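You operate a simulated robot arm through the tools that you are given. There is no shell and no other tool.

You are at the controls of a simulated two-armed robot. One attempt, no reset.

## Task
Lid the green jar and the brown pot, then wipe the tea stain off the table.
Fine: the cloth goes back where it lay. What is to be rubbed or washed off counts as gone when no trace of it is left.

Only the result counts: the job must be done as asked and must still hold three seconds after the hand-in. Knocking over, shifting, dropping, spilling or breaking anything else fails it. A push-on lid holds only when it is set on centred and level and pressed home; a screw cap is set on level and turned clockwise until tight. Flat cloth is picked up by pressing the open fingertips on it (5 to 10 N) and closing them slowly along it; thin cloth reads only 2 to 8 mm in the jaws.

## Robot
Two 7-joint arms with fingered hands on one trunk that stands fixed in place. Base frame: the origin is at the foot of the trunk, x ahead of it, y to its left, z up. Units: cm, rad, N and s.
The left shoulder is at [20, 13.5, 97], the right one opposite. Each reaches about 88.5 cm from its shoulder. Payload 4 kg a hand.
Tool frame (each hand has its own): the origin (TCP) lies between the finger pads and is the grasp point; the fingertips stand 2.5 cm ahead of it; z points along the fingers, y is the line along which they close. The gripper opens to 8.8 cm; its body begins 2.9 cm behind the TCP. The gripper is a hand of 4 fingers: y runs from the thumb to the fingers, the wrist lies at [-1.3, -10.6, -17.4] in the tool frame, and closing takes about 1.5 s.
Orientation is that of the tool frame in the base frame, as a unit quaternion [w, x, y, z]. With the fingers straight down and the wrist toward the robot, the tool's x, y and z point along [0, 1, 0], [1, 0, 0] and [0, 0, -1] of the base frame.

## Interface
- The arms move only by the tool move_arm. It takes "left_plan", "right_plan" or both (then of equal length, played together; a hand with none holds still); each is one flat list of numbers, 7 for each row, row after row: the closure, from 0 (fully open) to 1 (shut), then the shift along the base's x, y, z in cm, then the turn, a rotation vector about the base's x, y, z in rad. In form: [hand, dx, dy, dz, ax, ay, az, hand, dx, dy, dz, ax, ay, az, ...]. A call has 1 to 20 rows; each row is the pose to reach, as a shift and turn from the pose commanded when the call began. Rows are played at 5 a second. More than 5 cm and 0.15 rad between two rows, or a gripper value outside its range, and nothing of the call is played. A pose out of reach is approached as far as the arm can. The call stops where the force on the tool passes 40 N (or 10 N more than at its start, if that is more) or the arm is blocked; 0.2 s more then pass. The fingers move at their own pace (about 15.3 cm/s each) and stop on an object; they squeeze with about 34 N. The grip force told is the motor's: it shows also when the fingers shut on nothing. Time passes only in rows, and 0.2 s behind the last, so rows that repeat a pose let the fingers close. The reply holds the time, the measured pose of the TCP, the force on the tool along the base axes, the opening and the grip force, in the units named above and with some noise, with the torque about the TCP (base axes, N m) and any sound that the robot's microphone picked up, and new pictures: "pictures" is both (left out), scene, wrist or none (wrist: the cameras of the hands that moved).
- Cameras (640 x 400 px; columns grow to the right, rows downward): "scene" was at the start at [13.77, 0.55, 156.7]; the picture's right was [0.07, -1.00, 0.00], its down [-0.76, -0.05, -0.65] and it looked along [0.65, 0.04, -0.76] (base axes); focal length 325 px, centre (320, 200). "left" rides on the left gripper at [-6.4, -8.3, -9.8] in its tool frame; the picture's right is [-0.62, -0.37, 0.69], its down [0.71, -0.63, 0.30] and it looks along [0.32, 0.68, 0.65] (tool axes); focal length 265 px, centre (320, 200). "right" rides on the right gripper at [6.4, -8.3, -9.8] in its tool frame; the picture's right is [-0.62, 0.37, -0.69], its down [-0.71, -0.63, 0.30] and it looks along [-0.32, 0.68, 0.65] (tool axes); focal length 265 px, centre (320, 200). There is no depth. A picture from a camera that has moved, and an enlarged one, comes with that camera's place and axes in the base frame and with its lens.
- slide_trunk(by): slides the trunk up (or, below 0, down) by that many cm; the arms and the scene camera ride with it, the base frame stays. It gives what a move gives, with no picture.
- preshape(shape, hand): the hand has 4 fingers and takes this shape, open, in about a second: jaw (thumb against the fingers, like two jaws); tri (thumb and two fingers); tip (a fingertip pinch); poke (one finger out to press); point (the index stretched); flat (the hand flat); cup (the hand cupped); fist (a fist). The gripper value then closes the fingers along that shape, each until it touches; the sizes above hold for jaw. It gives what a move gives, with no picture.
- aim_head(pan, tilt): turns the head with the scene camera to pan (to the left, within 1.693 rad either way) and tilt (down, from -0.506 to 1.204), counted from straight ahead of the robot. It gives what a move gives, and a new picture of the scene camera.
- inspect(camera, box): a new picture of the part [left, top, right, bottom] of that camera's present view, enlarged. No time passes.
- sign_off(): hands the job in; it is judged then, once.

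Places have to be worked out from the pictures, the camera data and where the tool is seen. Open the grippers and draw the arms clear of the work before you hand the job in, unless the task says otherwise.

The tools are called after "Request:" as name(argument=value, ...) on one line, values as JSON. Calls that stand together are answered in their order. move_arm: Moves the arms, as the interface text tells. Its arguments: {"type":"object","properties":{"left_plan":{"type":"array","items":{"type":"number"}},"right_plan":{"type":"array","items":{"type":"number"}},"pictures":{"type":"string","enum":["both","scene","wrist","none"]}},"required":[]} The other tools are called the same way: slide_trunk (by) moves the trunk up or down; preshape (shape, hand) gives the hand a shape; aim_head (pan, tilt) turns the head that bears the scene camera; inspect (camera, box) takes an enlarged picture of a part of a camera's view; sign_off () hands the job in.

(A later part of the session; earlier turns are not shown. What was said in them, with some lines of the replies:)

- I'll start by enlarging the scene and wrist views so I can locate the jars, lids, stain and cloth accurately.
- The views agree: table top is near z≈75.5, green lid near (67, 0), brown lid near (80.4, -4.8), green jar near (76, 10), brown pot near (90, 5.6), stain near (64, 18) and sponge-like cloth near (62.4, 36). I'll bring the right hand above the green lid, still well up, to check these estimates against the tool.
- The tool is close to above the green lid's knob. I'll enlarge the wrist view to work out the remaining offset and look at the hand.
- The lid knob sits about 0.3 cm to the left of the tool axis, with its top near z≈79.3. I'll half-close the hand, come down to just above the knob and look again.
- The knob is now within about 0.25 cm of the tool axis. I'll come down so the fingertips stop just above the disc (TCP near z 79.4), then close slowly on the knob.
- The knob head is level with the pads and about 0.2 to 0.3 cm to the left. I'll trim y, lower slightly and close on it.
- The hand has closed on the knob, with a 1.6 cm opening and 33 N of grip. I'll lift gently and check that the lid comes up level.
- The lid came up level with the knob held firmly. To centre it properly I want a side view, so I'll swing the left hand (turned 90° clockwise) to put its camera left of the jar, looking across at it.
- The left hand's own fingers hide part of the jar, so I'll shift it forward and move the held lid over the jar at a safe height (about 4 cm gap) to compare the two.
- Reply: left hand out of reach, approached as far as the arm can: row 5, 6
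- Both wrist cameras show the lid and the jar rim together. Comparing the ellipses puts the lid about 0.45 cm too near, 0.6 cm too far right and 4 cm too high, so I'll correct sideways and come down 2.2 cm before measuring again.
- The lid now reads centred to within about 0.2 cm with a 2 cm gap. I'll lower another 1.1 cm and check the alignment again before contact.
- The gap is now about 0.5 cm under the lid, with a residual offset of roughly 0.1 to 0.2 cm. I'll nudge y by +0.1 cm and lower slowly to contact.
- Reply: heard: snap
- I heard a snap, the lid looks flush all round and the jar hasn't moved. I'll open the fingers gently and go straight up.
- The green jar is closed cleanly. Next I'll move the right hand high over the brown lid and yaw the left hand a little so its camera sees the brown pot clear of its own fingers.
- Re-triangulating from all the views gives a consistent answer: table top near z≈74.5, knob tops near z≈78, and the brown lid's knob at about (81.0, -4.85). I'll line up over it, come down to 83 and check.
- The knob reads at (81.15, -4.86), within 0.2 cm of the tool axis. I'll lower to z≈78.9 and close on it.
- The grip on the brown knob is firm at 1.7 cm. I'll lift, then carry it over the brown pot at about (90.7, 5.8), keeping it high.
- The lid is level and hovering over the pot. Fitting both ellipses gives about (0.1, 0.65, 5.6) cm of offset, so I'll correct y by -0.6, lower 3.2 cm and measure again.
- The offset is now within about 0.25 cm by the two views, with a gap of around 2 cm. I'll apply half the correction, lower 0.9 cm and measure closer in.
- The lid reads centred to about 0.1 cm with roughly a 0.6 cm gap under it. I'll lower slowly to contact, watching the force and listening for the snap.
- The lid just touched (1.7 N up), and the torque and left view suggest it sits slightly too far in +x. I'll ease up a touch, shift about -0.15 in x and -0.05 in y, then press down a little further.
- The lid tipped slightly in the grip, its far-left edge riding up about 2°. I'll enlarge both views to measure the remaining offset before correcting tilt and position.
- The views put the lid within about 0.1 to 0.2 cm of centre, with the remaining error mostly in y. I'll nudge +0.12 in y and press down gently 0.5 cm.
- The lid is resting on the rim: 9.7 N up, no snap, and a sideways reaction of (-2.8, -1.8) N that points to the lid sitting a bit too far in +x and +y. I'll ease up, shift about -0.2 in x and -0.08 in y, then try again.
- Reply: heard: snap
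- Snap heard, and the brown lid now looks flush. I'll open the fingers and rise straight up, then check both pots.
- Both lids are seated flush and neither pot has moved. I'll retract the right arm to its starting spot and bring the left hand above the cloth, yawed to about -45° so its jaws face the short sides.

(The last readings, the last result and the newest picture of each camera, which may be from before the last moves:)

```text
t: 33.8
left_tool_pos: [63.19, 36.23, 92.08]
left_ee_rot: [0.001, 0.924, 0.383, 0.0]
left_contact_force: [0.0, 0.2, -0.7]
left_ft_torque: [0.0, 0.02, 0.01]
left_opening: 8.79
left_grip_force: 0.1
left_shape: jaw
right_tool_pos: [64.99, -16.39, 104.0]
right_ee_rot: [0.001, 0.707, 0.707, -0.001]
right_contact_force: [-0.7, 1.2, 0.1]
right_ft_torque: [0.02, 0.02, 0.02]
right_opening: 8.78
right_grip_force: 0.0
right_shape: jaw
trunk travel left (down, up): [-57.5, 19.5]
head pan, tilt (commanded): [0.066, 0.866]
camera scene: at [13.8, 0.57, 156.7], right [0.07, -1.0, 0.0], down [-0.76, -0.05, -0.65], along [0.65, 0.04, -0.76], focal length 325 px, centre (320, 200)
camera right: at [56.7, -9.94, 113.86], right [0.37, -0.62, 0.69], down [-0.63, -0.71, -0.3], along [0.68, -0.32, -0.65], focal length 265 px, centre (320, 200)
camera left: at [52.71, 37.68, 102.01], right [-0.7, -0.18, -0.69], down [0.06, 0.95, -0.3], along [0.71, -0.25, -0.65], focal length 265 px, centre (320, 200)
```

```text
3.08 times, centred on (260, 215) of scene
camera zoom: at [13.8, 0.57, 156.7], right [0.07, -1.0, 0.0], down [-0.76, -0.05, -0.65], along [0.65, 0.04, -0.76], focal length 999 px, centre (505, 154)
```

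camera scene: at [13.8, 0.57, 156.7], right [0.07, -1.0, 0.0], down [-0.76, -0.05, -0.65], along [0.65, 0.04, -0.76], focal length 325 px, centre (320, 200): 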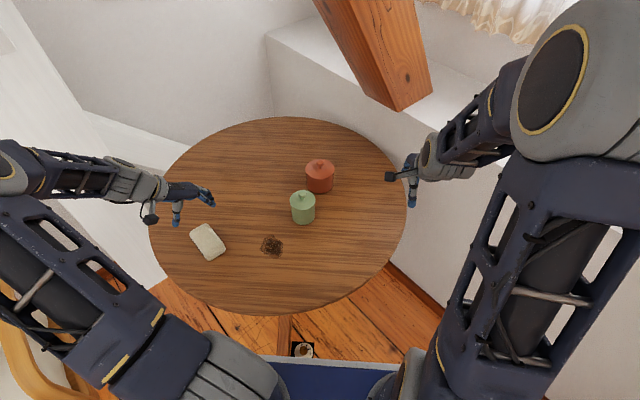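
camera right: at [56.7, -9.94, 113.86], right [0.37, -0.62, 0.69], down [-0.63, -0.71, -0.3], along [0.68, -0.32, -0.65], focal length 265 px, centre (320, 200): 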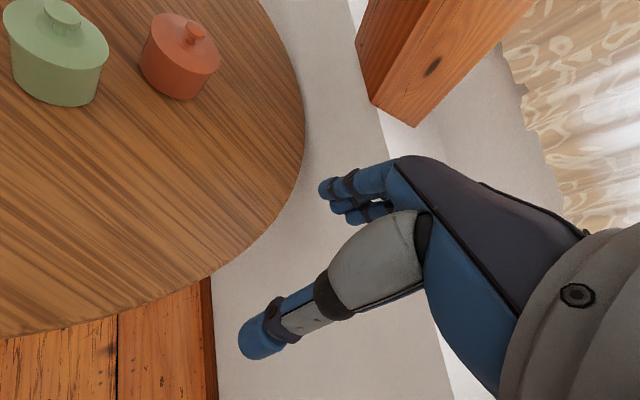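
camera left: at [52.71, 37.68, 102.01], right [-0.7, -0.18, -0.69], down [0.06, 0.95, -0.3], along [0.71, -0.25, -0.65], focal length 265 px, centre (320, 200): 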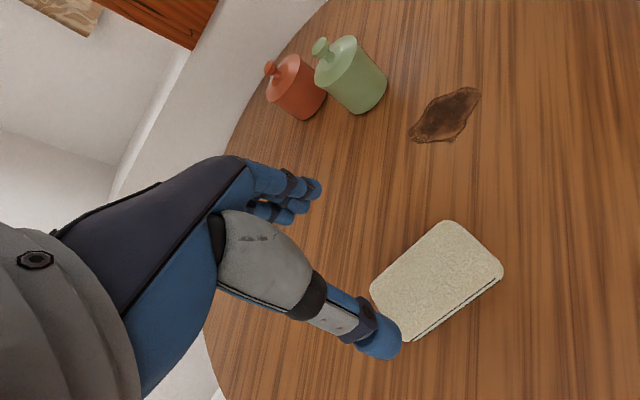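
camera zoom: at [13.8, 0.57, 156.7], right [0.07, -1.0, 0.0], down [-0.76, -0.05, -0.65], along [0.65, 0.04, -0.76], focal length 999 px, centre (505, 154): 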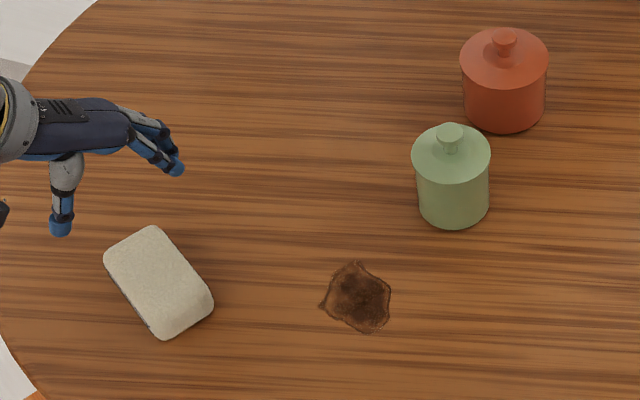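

The cloth is a thick folded pad of about 10 × 6 cm centred near (63.35, 36.5), long axis at 45°, top around z≈77.5. I'll centre the open jaws over it, come down to z≈82 and check the clearance on both sides.

Request:
move_arm(left_plan=[0, 0.15, 0.25, -2, 0, 0, 0, 0, 0.15, 0.25, -5, 0, 0, 0, 0, 0.15, 0.25, -8, 0, 0, 0, 0, 0.15, 0.25, -10, 0, 0, 0, 0, 0.15, 0.25, -10, 0, 0, 0], pictures="both")

Request:
inspect(camera="left", box=[230, 150, 450, 370])

Request:
inspect(camera="scene", box=[150, 190, 270, 280])

```text
t: 35.0
left_tool_pos: [63.34, 36.56, 82.19]
left_ee_rot: [0.0, 0.924, 0.383, 0.0]
left_contact_force: [-0.1, 0.4, -0.8]
left_ft_torque: [0.03, -0.02, -0.03]
left_opening: 8.75
left_grip_force: 0.1
left_shape: jaw
right_tool_pos: [65.06, -16.39, 103.88]
right_ee_rot: [0.0, 0.707, 0.707, 0.0]
right_contact_force: [0.5, -0.8, 0.0]
right_ft_torque: [0.02, 0.02, 0.02]
right_opening: 8.76
right_grip_force: 0.1
right_shape: jaw
trunk travel left (down, up): [-57.5, 19.5]
head pan, tilt (commanded): [0.066, 0.866]
camera scene: at [13.77, 0.55, 156.7], right [0.07, -1.0, 0.0], down [-0.76, -0.05, -0.65], along [0.65, 0.04, -0.76], focal length 325 px, centre (320, 200)
camera left: at [52.84, 37.92, 92.05], right [-0.7, -0.18, -0.69], down [0.06, 0.95, -0.3], along [0.71, -0.25, -0.65], focal length 265 px, centre (320, 200)
```

scene: 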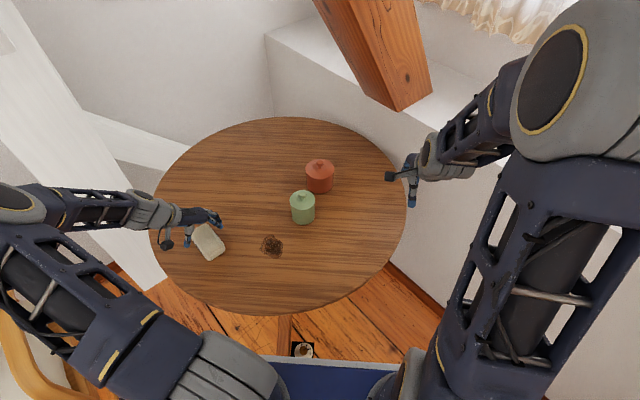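
left: 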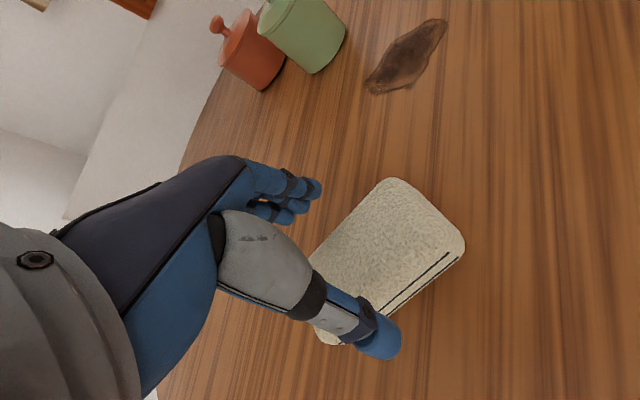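

```text
1.82 times, centred on (340, 260) of left
camera zoom: at [52.84, 37.92, 92.05], right [-0.7, -0.18, -0.69], down [0.06, 0.95, -0.3], along [0.71, -0.25, -0.65], focal length 483 px, centre (284, 91)
```

zoom: 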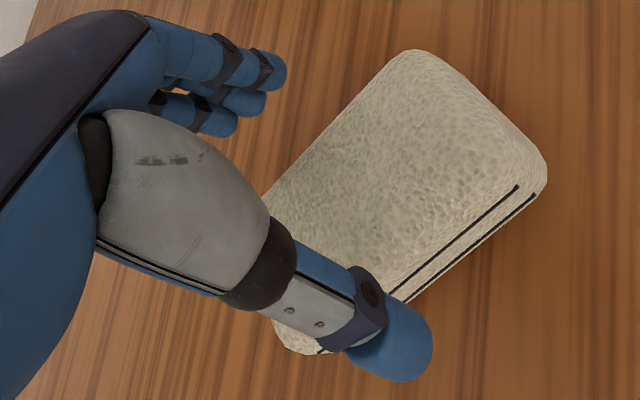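

```text
4.44 times, centred on (210, 235) of scene
camera zoom: at [13.77, 0.55, 156.7], right [0.07, -1.0, 0.0], down [-0.76, -0.05, -0.65], along [0.65, 0.04, -0.76], focal length 1443 px, centre (809, 44)
```

zoom: 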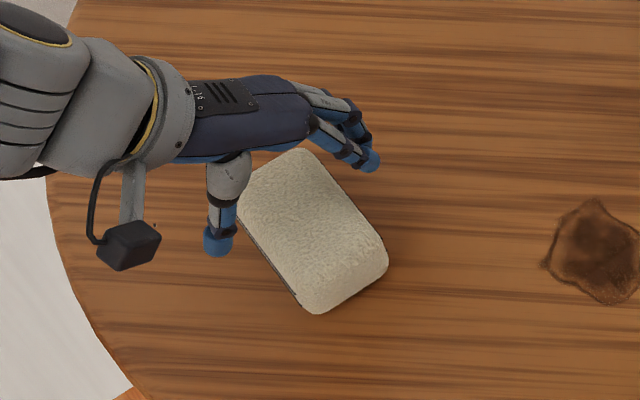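

The jaws straddle the pad evenly; the pad centre falls within 0.15 cm of the tool axis. I'll go down to z≈77.8 with the fingers open, keeping the fingertips off the table.

Request:
move_arm(left_plan=[0, 0, 0, -1.5, 0, 0, 0, 0, 0, 0, -3, 0, 0, 0, 0, 0, 0, -4, 0, 0, 0, 0, 0, 0, -4.4, 0, 0, 0, 0, 0, 0, -4.4, 0, 0, 0], pictures="wrist")

Request:
inspect(camera="scene", box=[150, 190, 270, 280])

```text
t: 36.2
left_tool_pos: [63.38, 36.72, 77.66]
left_ee_rot: [0.0, 0.924, 0.382, 0.0]
left_contact_force: [-0.5, 0.1, -0.1]
left_ft_torque: [0.01, 0.01, -0.04]
left_opening: 8.74
left_grip_force: 0.0
left_shape: jaw
right_tool_pos: [65.05, -16.37, 103.98]
right_ee_rot: [-0.001, 0.707, 0.707, 0.0]
right_contact_force: [0.0, -0.8, -0.4]
right_ft_torque: [0.0, 0.03, -0.02]
right_opening: 8.76
right_grip_force: 0.0
right_shape: jaw
trunk travel left (down, up): [-57.5, 19.5]
head pan, tilt (commanded): [0.066, 0.866]
camera left: at [52.82, 37.92, 87.63], right [-0.7, -0.18, -0.69], down [0.06, 0.95, -0.3], along [0.71, -0.25, -0.65], focal length 265 px, centre (320, 200)
```

left: 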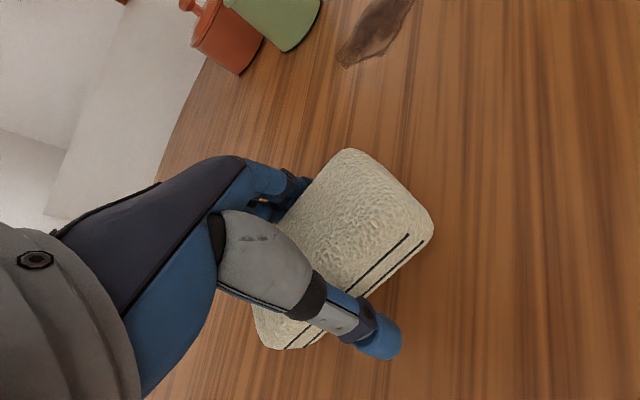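

```text
4.44 times, centred on (210, 235) of scene
camera zoom: at [13.77, 0.55, 156.7], right [0.07, -1.0, 0.0], down [-0.76, -0.05, -0.65], along [0.65, 0.04, -0.76], focal length 1443 px, centre (809, 44)
```

zoom: 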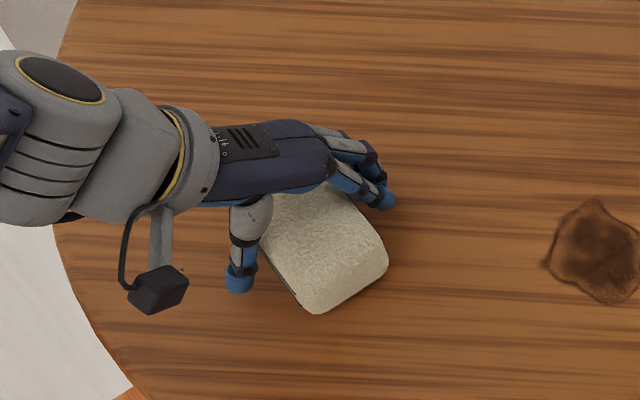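

Fingers and thumb sit on both sides of the pad with no contact yet. I'll close slowly to grip it.

Request:
move_arm(left_plan=[0.1, 0, 0, 0, 0, 0, 0, 0.2, 0, 0, 0, 0, 0, 0, 0.28, 0, 0, 0, 0, 0, 0, 0.34, 0, 0, 0, 0, 0, 0, 0.4, 0, 0, 0, 0, 0, 0, 0.46, 0, 0, 0, 0, 0, 0, 0.52, 0, 0, 0, 0, 0, 0, 0.6, 0, 0, 0, 0, 0, 0, 0.7, 0, 0, 0, 0, 0, 0, 0.7, 0, 0, 0, 0, 0, 0, 0.7, 0, 0, 0, 0, 0, 0], pictures="wrist")

Request:
inspect(camera="scene", box=[150, 190, 270, 280])

```text
t: 38.6
left_tool_pos: [63.27, 36.61, 77.73]
left_ee_rot: [0.0, 0.924, 0.383, 0.0]
left_contact_force: [0.0, -0.4, 0.2]
left_ft_torque: [0.03, -0.02, -0.01]
left_opening: 5.55
left_grip_force: 34.2
left_shape: jaw
right_tool_pos: [64.97, -16.34, 104.0]
right_ee_rot: [0.0, 0.707, 0.707, 0.0]
right_contact_force: [-0.1, 0.8, 0.1]
right_ft_torque: [0.01, -0.01, -0.01]
right_opening: 8.75
right_grip_force: 0.0
right_shape: jaw
trunk travel left (down, up): [-57.5, 19.5]
head pan, tilt (commanded): [0.066, 0.866]
camera left: at [52.81, 37.91, 87.64], right [-0.7, -0.18, -0.69], down [0.06, 0.95, -0.3], along [0.71, -0.25, -0.65], focal length 265 px, centre (320, 200)
```

left: 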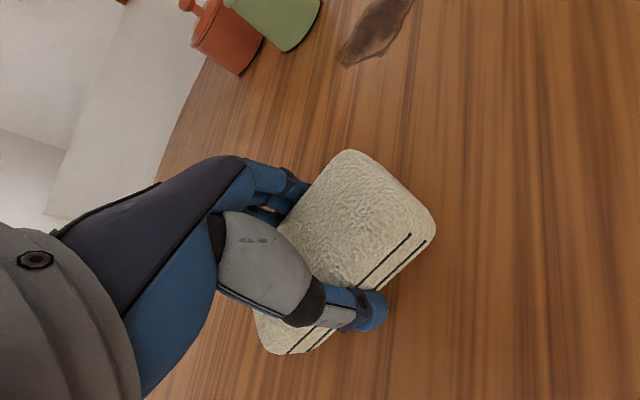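

```text
4.44 times, centred on (210, 235) of scene
camera zoom: at [13.77, 0.55, 156.7], right [0.07, -1.0, 0.0], down [-0.76, -0.05, -0.65], along [0.65, 0.04, -0.76], focal length 1443 px, centre (809, 44)
```

zoom: 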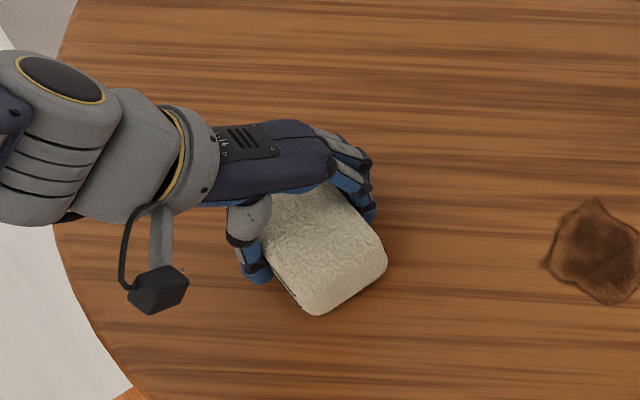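

The pad is gripped at 5.55 cm with 34 N and has hardly moved; the grip pose is about (63.3, 36.6, 77.7), which I'll use to return it. I'll lift it 3 cm and carry it to the start of the wipe, on the upper-left edge of the stain.

Request:
move_arm(left_plan=[0.7, 0, 0, 1, 0, 0, 0, 0.7, 0, 0, 3, 0, 0, 0, 0.7, -0.3, -4, 3, 0, 0, 0, 0.7, -0.7, -8, 3, 0, 0, 0, 0.7, -1, -12, 3, 0, 0, 0, 0.7, -1.4, -16, 3, 0, 0, 0, 0.7, -1.4, -16, 1, 0, 0, 0, 0.7, -1.4, -16, 1, 0, 0, 0], pictures="both")

Request:
inspect(camera="scene", box=[200, 180, 340, 280])

```text
t: 40.4
left_tool_pos: [61.99, 20.59, 78.87]
left_ee_rot: [0.0, 0.924, 0.383, -0.001]
left_contact_force: [-1.1, -0.3, -0.5]
left_ft_torque: [-0.02, -0.02, 0.0]
left_opening: 5.56
left_grip_force: 34.4
left_shape: jaw
right_tool_pos: [65.02, -16.37, 103.98]
right_ee_rot: [0.001, 0.707, 0.708, 0.0]
right_contact_force: [0.0, 0.6, -0.6]
right_ft_torque: [0.0, 0.04, -0.03]
right_opening: 8.77
right_grip_force: 0.1
right_shape: jaw
trunk travel left (down, up): [-57.5, 19.5]
head pan, tilt (commanded): [0.066, 0.866]
camera scene: at [13.77, 0.55, 156.7], right [0.07, -1.0, 0.0], down [-0.76, -0.05, -0.65], along [0.65, 0.04, -0.76], focal length 325 px, centre (320, 200)
camera left: at [51.41, 21.95, 88.68], right [-0.7, -0.18, -0.69], down [0.06, 0.95, -0.3], along [0.71, -0.25, -0.65], focal length 265 px, centre (320, 200)
```

scene: 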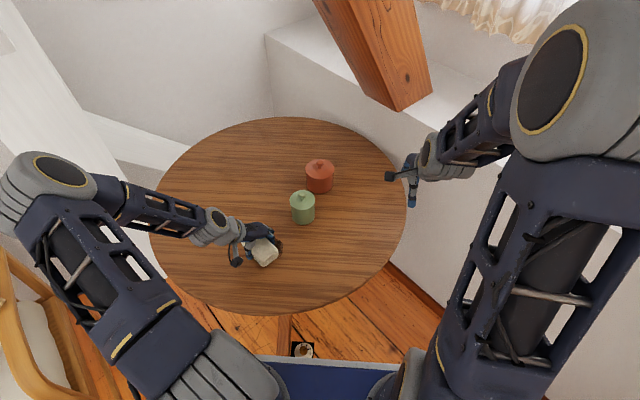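
left: 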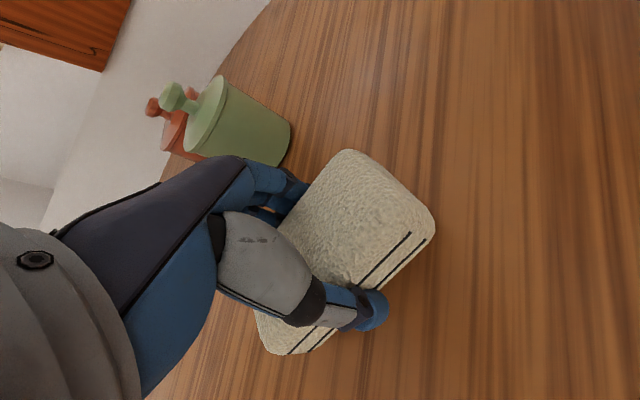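

```text
4.00 times, centred on (270, 230) of scene
camera zoom: at [13.77, 0.55, 156.7], right [0.07, -1.0, 0.0], down [-0.76, -0.05, -0.65], along [0.65, 0.04, -0.76], focal length 1299 px, centre (520, 80)
```

zoom: 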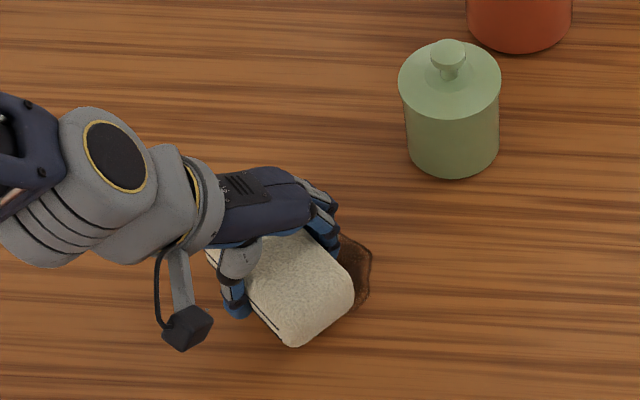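

The pad is held firmly about 1 cm above the upper-left part of the stain. I'll lower it onto the table until I get a light pressing force.

Request:
move_arm(left_plan=[0.7, 0, 0, -0.6, 0, 0, 0, 0.7, 0, 0, -0.9, 0, 0, 0, 0.7, 0, 0, -1.1, 0, 0, 0, 0.7, 0, 0, -1.25, 0, 0, 0, 0.7, 0, 0, -1.25, 0, 0, 0], pictures="none")

```text
t: 41.6
left_tool_pos: [61.93, 20.48, 77.64]
left_ee_rot: [0.001, 0.924, 0.383, 0.001]
left_contact_force: [-1.7, 0.3, 19.0]
left_ft_torque: [0.04, -0.03, -0.03]
left_opening: 5.49
left_grip_force: 34.1
left_shape: jaw
right_tool_pos: [64.96, -16.4, 104.01]
right_ee_rot: [-0.001, 0.707, 0.707, 0.0]
right_contact_force: [0.5, 0.1, 0.4]
right_ft_torque: [0.02, 0.0, -0.01]
right_opening: 8.77
right_grip_force: 0.0
right_shape: jaw
trunk travel left (down, up): [-57.5, 19.5]
head pan, tilt (commanded): [0.066, 0.866]
```

The press reads 19 N, so I'll ease off slightly to about 10 N and make a slow stroke across the stain and back.

Request:
move_arm(left_plan=[0.7, 0, 0, 0.06, 0, 0, 0, 0.7, 0.7, -0.7, 0.06, 0, 0, 0, 0.7, 1.4, -1.4, 0.06, 0, 0, 0, 0.7, 2.1, -2.1, 0.06, 0, 0, 0, 0.7, 2.8, -2.8, 0.06, 0, 0, 0, 0.7, 3.5, -3.5, 0.06, 0, 0, 0, 0.7, 4.0, -4.0, 0.06, 0, 0, 0, 0.7, 3.3, -3.3, 0.06, 0, 0, 0, 0.7, 2.5, -2.5, 0.06, 0, 0, 0, 0.7, 1.7, -1.7, 0.06, 0, 0, 0, 0.7, 0.9, -0.9, 0.06, 0, 0, 0, 0.7, 0, 0, 0.06, 0, 0, 0], pictures="scene")

Request:
inspect(camera="scene", box=[200, 180, 340, 280])

```text
t: 44.2
left_tool_pos: [61.95, 20.53, 77.69]
left_ee_rot: [-0.001, 0.924, 0.382, 0.0]
left_contact_force: [5.1, -2.4, 12.1]
left_ft_torque: [-0.06, -0.11, -0.05]
left_opening: 5.44
left_grip_force: 34.1
left_shape: jaw
right_tool_pos: [65.04, -16.43, 103.88]
right_ee_rot: [0.0, 0.707, 0.707, 0.0]
right_contact_force: [0.3, 0.4, 0.6]
right_ft_torque: [-0.01, 0.01, 0.01]
right_opening: 8.77
right_grip_force: 0.0
right_shape: jaw
trunk travel left (down, up): [-57.5, 19.5]
head pan, tilt (commanded): [0.066, 0.866]
camera scene: at [13.76, 0.52, 156.71], right [0.07, -1.0, 0.0], down [-0.76, -0.05, -0.65], along [0.65, 0.04, -0.76], focal length 325 px, centre (320, 200)
```

scene: 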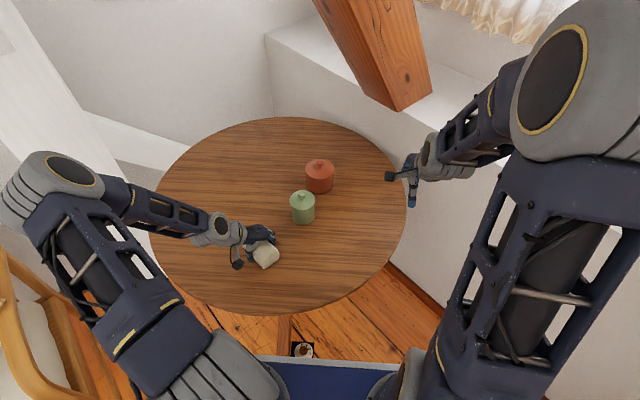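

```text
4.00 times, centred on (270, 230) of scene
camera zoom: at [13.76, 0.52, 156.71], right [0.07, -1.0, 0.0], down [-0.76, -0.05, -0.65], along [0.65, 0.04, -0.76], focal length 1299 px, centre (520, 80)
```

zoom: 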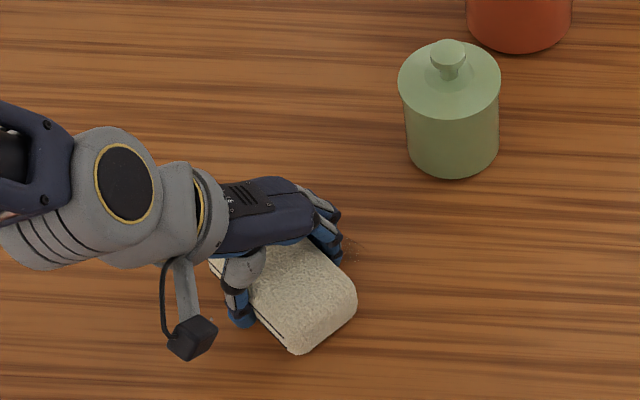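

Most of the stain went in one pass, with only a small trace left on the far side. I'll make more strokes shifted along the pad's long axis both ways and reaching slightly further out.

Request:
move_arm(left_plan=[0.7, 0.5, 0.5, 0, 0, 0, 0, 0.7, 1.06, 1.06, 0, 0, 0, 0, 0.7, 1.8, 0.3, 0, 0, 0, 0, 0.7, 2.6, -0.5, 0, 0, 0, 0, 0.7, 3.4, -1.3, 0, 0, 0, 0, 0.7, 4.2, -2.1, 0, 0, 0, 0, 0.7, 5.0, -2.9, 0, 0, 0, 0, 0.7, 5.46, -3.34, 0, 0, 0, 0, 0.7, 4.9, -3.9, 0, 0, 0, 0, 0.7, 4.1, -4.7, 0, 0, 0, 0, 0.7, 3.34, -5.46, 0, 0, 0, 0, 0.7, 2.5, -4.6, 0, 0, 0, 0, 0.7, 1.7, -3.8, 0, 0, 0, 0, 0.7, 0.9, -3.0, 0, 0, 0, 0, 0.7, 0.1, -2.2, 0, 0, 0, 0, 0.7, -0.7, -1.4, 0, 0, 0, 0, 0.7, -1.06, -1.06, 0, 0, 0, 0, 0.7, -0.5, -0.5, 0, 0, 0, 0, 0.7, 0, 0, 0, 0, 0, 0], pictures="none")

Request:
inspect(camera="scene", box=[200, 180, 340, 280])

```text
t: 48.2
left_tool_pos: [61.78, 20.7, 77.63]
left_ee_rot: [-0.001, 0.924, 0.383, 0.0]
left_contact_force: [-3.0, -2.9, 13.1]
left_ft_torque: [-0.09, -0.01, -0.08]
left_opening: 5.43
left_grip_force: 33.6
left_shape: jaw
right_tool_pos: [65.06, -16.49, 104.02]
right_ee_rot: [0.0, 0.707, 0.707, 0.0]
right_contact_force: [0.2, 0.2, 0.0]
right_ft_torque: [0.0, -0.04, 0.01]
right_opening: 8.77
right_grip_force: 0.0
right_shape: jaw
trunk travel left (down, up): [-57.5, 19.5]
head pan, tilt (commanded): [0.066, 0.866]
```

```text
4.00 times, centred on (270, 230) of scene
camera zoom: at [13.73, 0.53, 156.71], right [0.07, -1.0, 0.0], down [-0.76, -0.05, -0.65], along [0.65, 0.04, -0.76], focal length 1299 px, centre (520, 80)
```

zoom: 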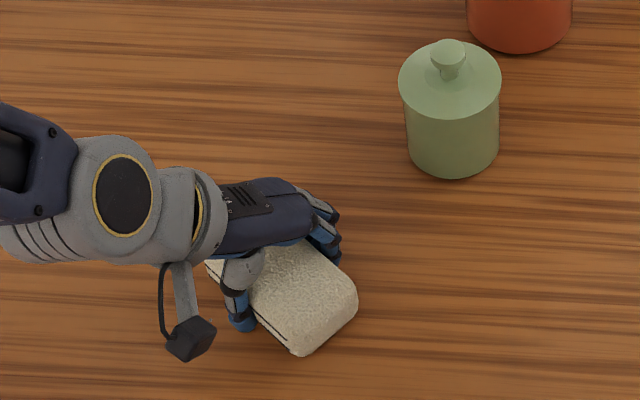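

The visible area looks clean. I'll lift the pad and move it a bit to the left so I can check the whole stain area underneath.

Request:
move_arm(left_plan=[0.7, 0, 0, 1, 0, 0, 0, 0.7, 0, 0, 3, 0, 0, 0, 0.7, 0.3, 4, 3.5, 0, 0, 0, 0.7, 0.7, 8, 3.5, 0, 0, 0, 0.7, 1, 12, 3.5, 0, 0, 0, 0.7, 1, 12, 3.5, 0, 0, 0], pictures="both")

Request:
inspect(camera="scene", box=[220, 190, 330, 280])

Request:
inspect(camera="left", box=[300, 0, 520, 160])

```text
t: 49.6
left_tool_pos: [63.03, 32.64, 81.2]
left_ee_rot: [0.001, 0.924, 0.382, 0.0]
left_contact_force: [-0.4, -0.1, -0.7]
left_ft_torque: [-0.01, 0.01, 0.03]
left_opening: 5.42
left_grip_force: 34.3
left_shape: jaw
right_tool_pos: [65.03, -16.4, 103.98]
right_ee_rot: [0.0, 0.707, 0.707, 0.0]
right_contact_force: [0.5, 0.2, -0.5]
right_ft_torque: [0.02, -0.01, -0.01]
right_opening: 8.77
right_grip_force: 0.0
right_shape: jaw
trunk travel left (down, up): [-57.5, 19.5]
head pan, tilt (commanded): [0.066, 0.866]
camera scene: at [13.77, 0.55, 156.7], right [0.07, -1.0, 0.0], down [-0.76, -0.05, -0.65], along [0.65, 0.04, -0.76], focal length 325 px, centre (320, 200)
camera left: at [52.43, 33.97, 91.0], right [-0.7, -0.18, -0.69], down [0.06, 0.95, -0.3], along [0.71, -0.25, -0.65], focal length 265 px, centre (320, 200)
```

scene: 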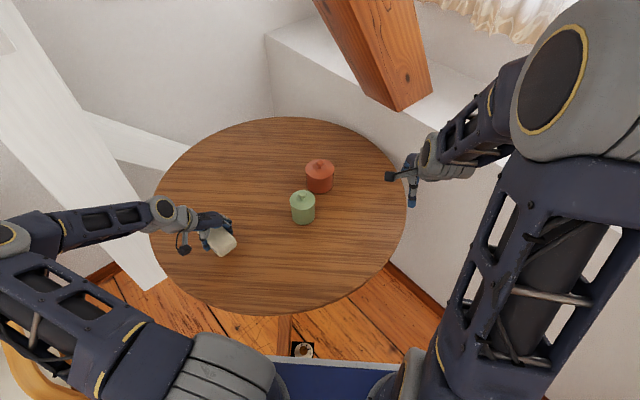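
left: 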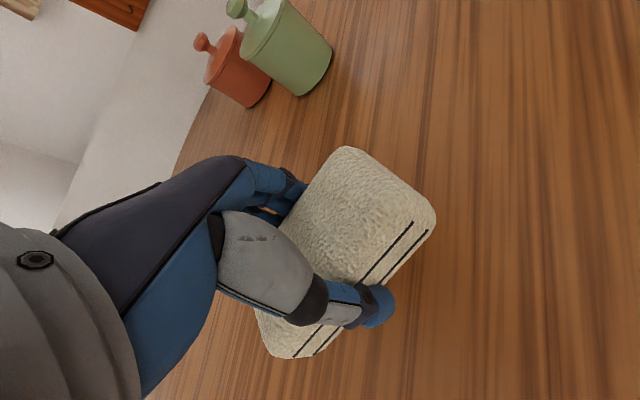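

```text
4.44 times, centred on (275, 235) of scene
camera zoom: at [13.77, 0.55, 156.7], right [0.07, -1.0, 0.0], down [-0.76, -0.05, -0.65], along [0.65, 0.04, -0.76], focal length 1443 px, centre (520, 44)
```

zoom: 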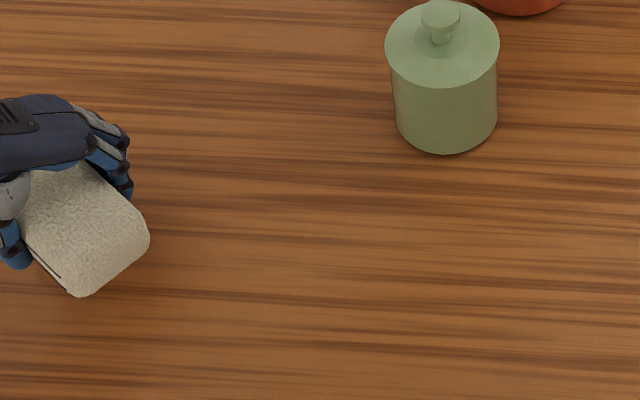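

```text
2.50 times, centred on (410, 80) of left
camera zoom: at [52.43, 33.97, 91.0], right [-0.7, -0.18, -0.69], down [0.06, 0.95, -0.3], along [0.71, -0.25, -0.65], focal length 664 px, centre (95, 500)
```

zoom: 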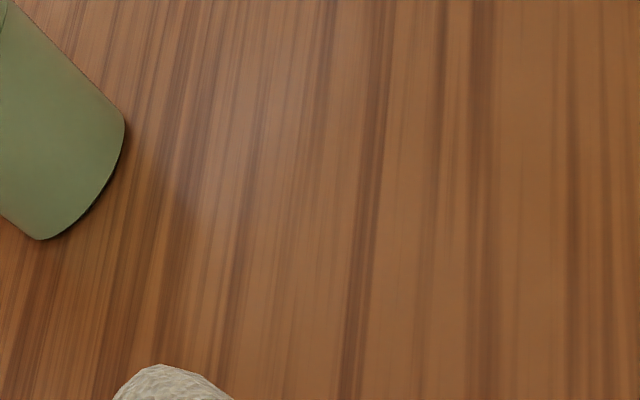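

The table looks clean. I'll zoom in tightly on the former stain area from both cameras to rule out any faint residue before returning the cloth.

Request:
inspect(camera="scene", box=[250, 222, 302, 266])

Request:
inspect(camera="right", box=[0, 0, 160, 200])

Request:
inspect(camera="left", box=[340, 0, 480, 110])

```text
9.09 times, centred on (276, 244) of scene
camera zoom: at [13.77, 0.55, 156.7], right [0.07, -1.0, 0.0], down [-0.76, -0.05, -0.65], along [0.65, 0.04, -0.76], focal length 2951 px, centre (720, -200)
```

zoom: 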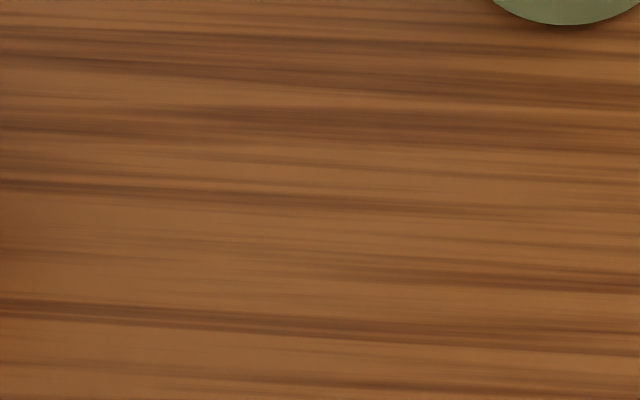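

```text
2.00 times, centred on (80, 100) of right
camera zoom: at [56.72, -9.95, 113.87], right [0.37, -0.62, 0.69], down [-0.63, -0.71, -0.3], along [0.68, -0.32, -0.65], focal length 531 px, centre (800, 400)
```

zoom: 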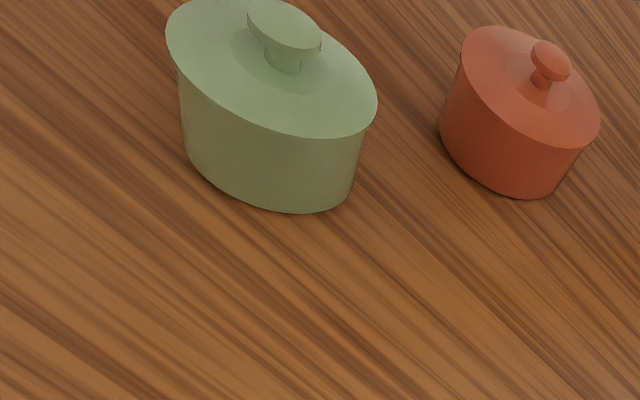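

```text
3.64 times, centred on (410, 55) of left
camera zoom: at [52.43, 33.97, 91.0], right [-0.7, -0.18, -0.69], down [0.06, 0.95, -0.3], along [0.71, -0.25, -0.65], focal length 965 px, centre (-7, 727)
```

zoom: 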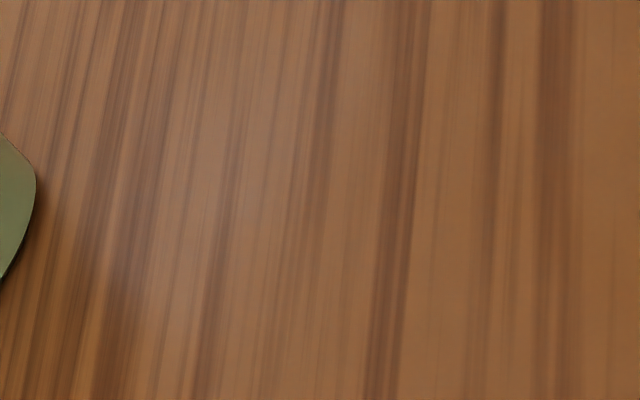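

No trace is visible at 9× zoom. For safety I'll make one more light pass over the same area at about 12 N, then lift clear again.

Request:
move_arm(left_plan=[0.7, -0.3, -4, 0, 0, 0, 0, 0.7, -0.7, -8, 0, 0, 0, 0, 0.7, -1, -12, 0, 0, 0, 0, 0.7, -1, -12, -2, 0, 0, 0, 0.7, -1, -12, -3.2, 0, 0, 0, 0.7, -0.5, -11.5, -3.5, 0, 0, 0, 0.7, 0.2, -12.2, -3.5, 0, 0, 0, 0.7, 1.0, -13.0, -3.5, 0, 0, 0, 0.7, 1.8, -13.8, -3.5, 0, 0, 0, 0.7, 2.6, -14.6, -3.5, 0, 0, 0, 0.7, 3.4, -15.4, -3.5, 0, 0, 0, 0.7, 3.9, -15.9, -3.5, 0, 0, 0, 0.7, 2.9, -16.9, -3.5, 0, 0, 0, 0.7, 2.0, -16.0, -3.5, 0, 0, 0, 0.7, 1.1, -15.1, -3.5, 0, 0, 0, 0.7, 0.2, -14.2, -3.5, 0, 0, 0, 0.7, -0.7, -13.3, -3.5, 0, 0, 0, 0.7, -1.5, -12.5, -3.5, 0, 0, 0, 0.7, -1.5, -12.5, -1.5, 0, 0, 0, 0.7, -1, -9, 0, 0, 0, 0], pictures="none")

```text
t: 53.8
left_tool_pos: [61.84, 23.39, 81.21]
left_ee_rot: [-0.001, 0.924, 0.382, 0.0]
left_contact_force: [0.7, -1.0, -1.5]
left_ft_torque: [0.03, 0.01, -0.02]
left_opening: 5.41
left_grip_force: 34.1
left_shape: jaw
right_tool_pos: [65.02, -16.46, 104.01]
right_ee_rot: [0.0, 0.708, 0.706, 0.0]
right_contact_force: [-0.9, -0.3, -0.4]
right_ft_torque: [-0.01, -0.03, 0.0]
right_opening: 8.76
right_grip_force: 0.1
right_shape: jaw
trunk travel left (down, up): [-57.5, 19.5]
head pan, tilt (commanded): [0.066, 0.866]
```

The second pass is done and the pad is lifted. I'll carry it back over its original place, staying about 1.3 cm up, and compare with the earlier pictures before setting it down.

Request:
move_arm(left_plan=[0.7, 0.4, 4, 0, 0, 0, 0, 0.7, 0.9, 8, 0, 0, 0, 0, 0.7, 1.4, 12, 0, 0, 0, 0, 0.7, 1.4, 13, -1, 0, 0, 0, 0.7, 1.4, 13, -2, 0, 0, 0, 0.7, 1.4, 13, -2, 0, 0, 0], pictures="both")

Request:
inspect(camera="scene", box=[150, 190, 270, 280])

Request:
inspect(camera="scene", box=[240, 215, 310, 270])

```text
t: 55.2
left_tool_pos: [63.26, 36.51, 79.12]
left_ee_rot: [0.0, 0.924, 0.382, -0.001]
left_contact_force: [-0.2, 0.0, -0.8]
left_ft_torque: [0.0, 0.04, 0.0]
left_opening: 5.41
left_grip_force: 33.7
left_shape: jaw
right_tool_pos: [65.15, -16.4, 104.02]
right_ee_rot: [0.0, 0.707, 0.707, 0.0]
right_contact_force: [-0.1, 1.0, 0.2]
right_ft_torque: [-0.04, -0.01, -0.01]
right_opening: 8.75
right_grip_force: 0.0
right_shape: jaw
trunk travel left (down, up): [-57.5, 19.5]
head pan, tilt (commanded): [0.066, 0.866]
camera scene: at [13.77, 0.55, 156.7], right [0.07, -1.0, 0.0], down [-0.76, -0.05, -0.65], along [0.65, 0.04, -0.76], focal length 325 px, centre (320, 200)
camera left: at [52.8, 37.93, 88.97], right [-0.7, -0.18, -0.69], down [0.06, 0.95, -0.3], along [0.71, -0.25, -0.65], focal length 265 px, centre (320, 200)
```

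scene: 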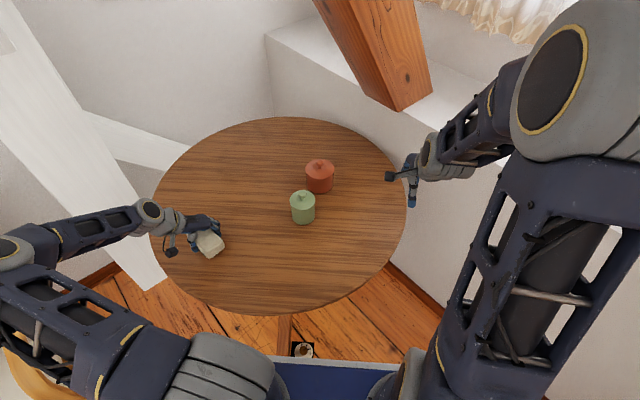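
left: 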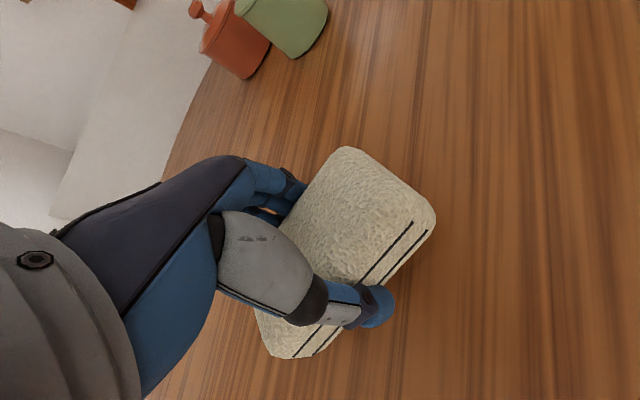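

```text
4.44 times, centred on (210, 235) of scene
camera zoom: at [13.77, 0.55, 156.7], right [0.07, -1.0, 0.0], down [-0.76, -0.05, -0.65], along [0.65, 0.04, -0.76], focal length 1443 px, centre (809, 44)
```

zoom: 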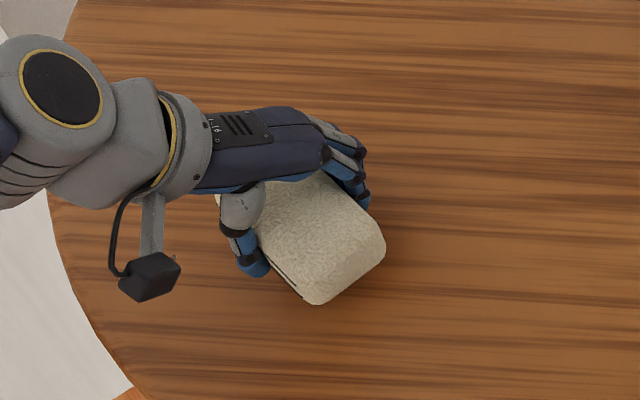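

```text
7.27 times, centred on (275, 242) of scene
camera zoom: at [13.77, 0.55, 156.7], right [0.07, -1.0, 0.0], down [-0.76, -0.05, -0.65], along [0.65, 0.04, -0.76], focal length 2361 px, centre (647, -109)
```

zoom: 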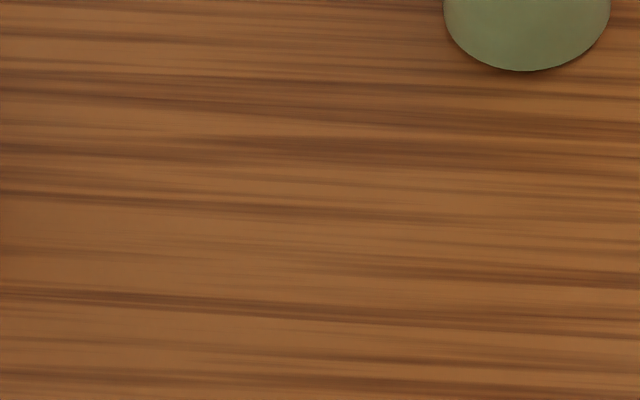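

The stain area is still clean and the pad lines up with its original outline. I'll lower it back to the grip height and check for light contact.

Request:
move_arm(left_plan=[0.7, 0, 0, -0.5, 0, 0, 0, 0.7, 0, 0, -0.9, 0, 0, 0, 0.7, 0, 0, -1.15, 0, 0, 0, 0.7, 0, 0, -1.3, 0, 0, 0, 0.7, 0, 0, -1.3, 0, 0, 0], pictures="none")

Request:
inspect(camera="scene", box=[150, 190, 270, 280])

```text
t: 56.4
left_tool_pos: [63.38, 36.64, 77.78]
left_ee_rot: [0.0, 0.924, 0.383, 0.0]
left_contact_force: [-0.1, -0.4, 0.0]
left_ft_torque: [-0.03, 0.03, -0.03]
left_opening: 5.39
left_grip_force: 33.4
left_shape: jaw
right_tool_pos: [65.09, -16.31, 103.96]
right_ee_rot: [0.0, 0.707, 0.707, -0.001]
right_contact_force: [-1.1, -0.2, 0.2]
right_ft_torque: [-0.01, -0.01, 0.03]
right_opening: 8.77
right_grip_force: 0.0
right_shape: jaw
trunk travel left (down, up): [-57.5, 19.5]
head pan, tilt (commanded): [0.066, 0.866]
```

```text
4.44 times, centred on (210, 235) of scene
camera zoom: at [13.77, 0.55, 156.7], right [0.07, -1.0, 0.0], down [-0.76, -0.05, -0.65], along [0.65, 0.04, -0.76], focal length 1443 px, centre (809, 44)
```

zoom: 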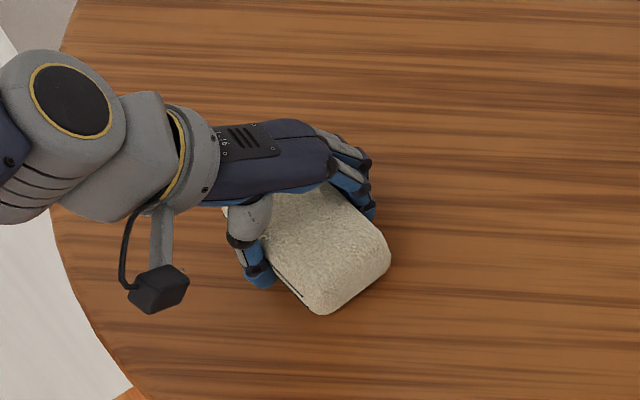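

The pad is back within about 0.3 cm of its original outline, slightly to the right, with no contact force yet. I'll trim 0.2 cm left, lower to light contact and open the fingers slowly.

Request:
move_arm(left_plan=[0.7, 0, 0.2, 0, 0, 0, 0, 0.7, 0, 0.2, -0.1, 0, 0, 0, 0.7, 0, 0.2, -0.1, 0, 0, 0, 0.5, 0, 0.2, -0.1, 0, 0, 0, 0.35, 0, 0.2, -0.1, 0, 0, 0, 0.2, 0, 0.2, -0.1, 0, 0, 0, 0.1, 0, 0.2, -0.1, 0, 0, 0, 0, 0, 0.2, -0.1, 0, 0, 0, 0, 0, 0.2, -0.1, 0, 0, 0, 0, 0, 0.2, -0.1, 0, 0, 0], pictures="wrist")

Request:
inspect(camera="scene", box=[150, 190, 270, 280])

```text
t: 58.6
left_tool_pos: [63.34, 36.85, 77.61]
left_ee_rot: [0.0, 0.924, 0.383, -0.001]
left_contact_force: [-0.4, -0.2, 0.0]
left_ft_torque: [-0.02, 0.0, 0.0]
left_opening: 8.76
left_grip_force: 0.0
left_shape: jaw
right_tool_pos: [65.08, -16.32, 103.91]
right_ee_rot: [0.0, 0.707, 0.707, 0.0]
right_contact_force: [-0.8, 0.1, 0.3]
right_ft_torque: [0.03, -0.01, -0.02]
right_opening: 8.76
right_grip_force: 0.0
right_shape: jaw
trunk travel left (down, up): [-57.5, 19.5]
head pan, tilt (commanded): [0.066, 0.866]
camera left: at [52.84, 38.1, 87.55], right [-0.7, -0.18, -0.69], down [0.06, 0.95, -0.3], along [0.71, -0.25, -0.65], focal length 265 px, centre (320, 200)
```

left: 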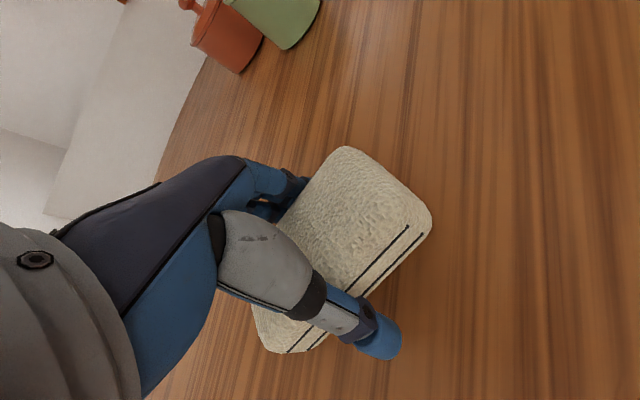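

```text
4.44 times, centred on (210, 235) of scene
camera zoom: at [13.77, 0.55, 156.7], right [0.07, -1.0, 0.0], down [-0.76, -0.05, -0.65], along [0.65, 0.04, -0.76], focal length 1443 px, centre (809, 44)
```

zoom: 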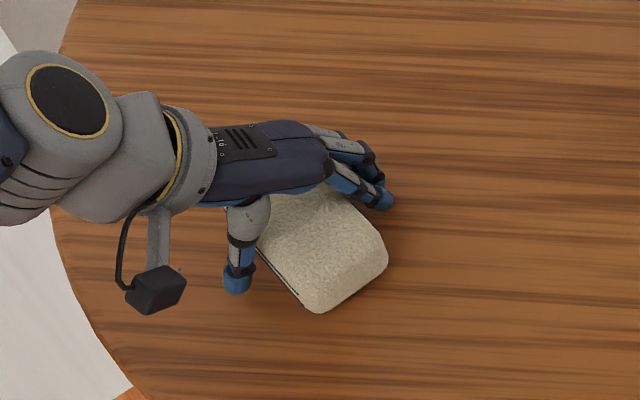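

The pad is released on its original outline, within a pixel or two. I'll raise the left hand straight up and draw it back clear.

Request:
move_arm(left_plan=[0, 0, 0, 1, 0, 0, 0, 0, 0, 0, 3, 0, 0, 0, 0, 0, 0, 7, 0, 0, 0, 0, 0, 0, 11, 0, 0, 0, 0, 0, 0, 15, 0, 0, 0, 0, -2, 0, 19, 0, 0, 0.1, 0, -5, -1, 22, 0, 0, 0.2, 0, -8, -3, 25, 0, 0, 0.3, 0, -11, -5, 27, 0, 0, 0.4, 0, -11.5, -8, 27.5, 0, 0, 0.5, 0, -11.5, -8, 27.5, 0, 0, 0.6, 0, -11.5, -8, 27.5, 0, 0, 0.6], pictures="both")

Request:
inspect(camera="scene", box=[160, 190, 300, 280])

Request:
inspect(camera="scene", box=[260, 140, 400, 270])

Request:
inspect(camera="left", box=[320, 0, 640, 300])

```text
t: 61.2
left_tool_pos: [51.79, 28.63, 105.13]
left_ee_rot: [0.0, 0.769, 0.639, 0.0]
left_contact_force: [0.5, 0.3, -1.0]
left_ft_torque: [0.02, 0.02, -0.03]
left_opening: 8.76
left_grip_force: 0.1
left_shape: jaw
right_tool_pos: [65.04, -16.36, 104.1]
right_ee_rot: [0.001, 0.707, 0.707, 0.0]
right_contact_force: [0.3, -0.9, -0.3]
right_ft_torque: [-0.03, 0.0, 0.0]
right_opening: 8.78
right_grip_force: 0.0
right_shape: jaw
trunk travel left (down, up): [-57.5, 19.5]
head pan, tilt (commanded): [0.066, 0.866]
camera scene: at [13.77, 0.55, 156.7], right [0.07, -1.0, 0.0], down [-0.76, -0.05, -0.65], along [0.65, 0.04, -0.76], focal length 325 px, centre (320, 200)
camera left: at [42.37, 23.95, 115.01], right [-0.48, -0.54, -0.69], down [-0.49, 0.82, -0.3], along [0.73, 0.19, -0.65], focal length 265 px, centre (320, 200)
```

scene: 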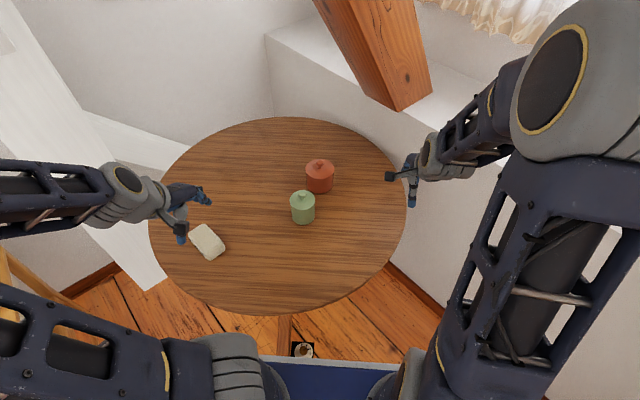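
left: 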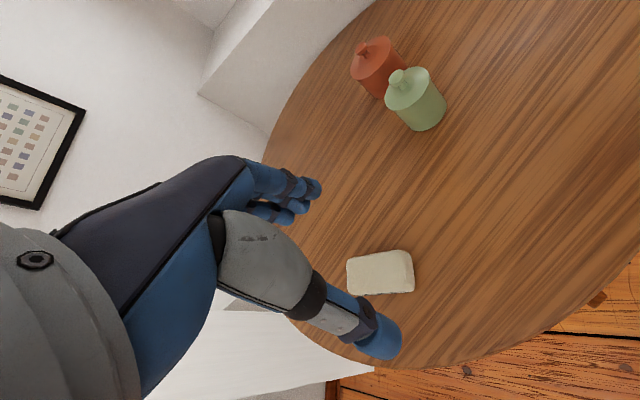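

```text
4.44 times, centred on (230, 235) of scene
camera zoom: at [13.77, 0.55, 156.7], right [0.07, -1.0, 0.0], down [-0.76, -0.05, -0.65], along [0.65, 0.04, -0.76], focal length 1443 px, centre (720, 44)
```

zoom: 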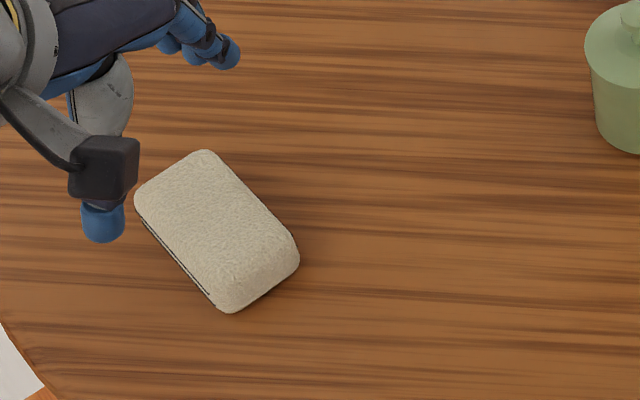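

```text
3.08 times, centred on (330, 205) of scene
camera zoom: at [13.77, 0.55, 156.7], right [0.07, -1.0, 0.0], down [-0.76, -0.05, -0.65], along [0.65, 0.04, -0.76], focal length 999 px, centre (289, 185)
```

zoom: 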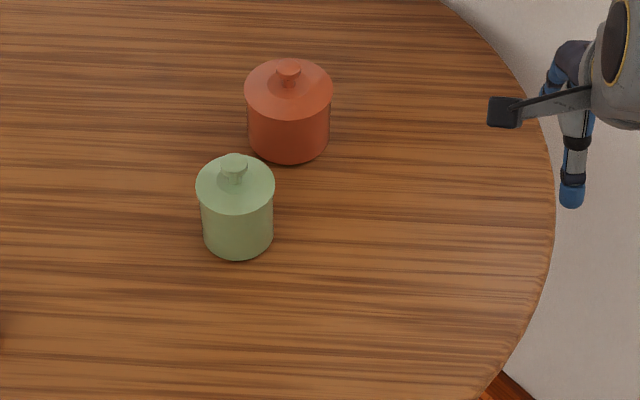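

```text
1.33 times, centred on (480, 150) of left
camera zoom: at [42.37, 23.95, 115.01], right [-0.48, -0.54, -0.69], down [-0.49, 0.82, -0.3], along [0.73, 0.19, -0.65], focal length 354 px, centre (107, 267)
```

zoom: 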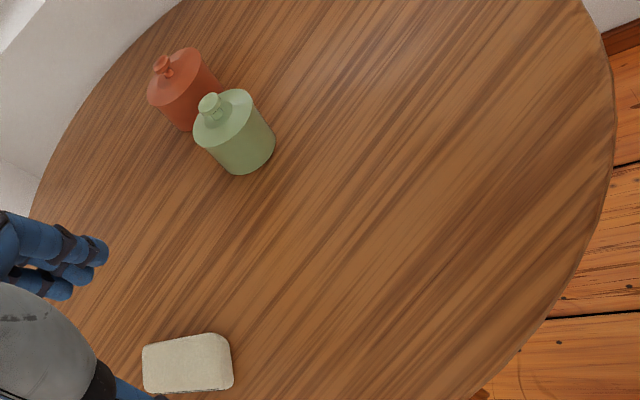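

Both lids sit centred and flush, neither pot has moved, the stain is gone, and the cloth lies on its original outline. Both hands are open and clear of the work, so I'm handing the job in.

Request:
sign_off()

```text
The job is handed in.
```

The green jar and the brown pot are both lidded, the tea stain is wiped off, and the cloth is back where it lay.

- **Lids:** each one snapped when pressed home and looks centred and level. Neither pot shifted.
- **Stain:** after the last pass I could see no trace of it, even zoomed in about 7×.
- **Cloth:** it lies within a few millimetres of its original outline, at the same angle.

Both grippers are open and drawn clear of the work. The job is handed in, but I have not seen the verdict.
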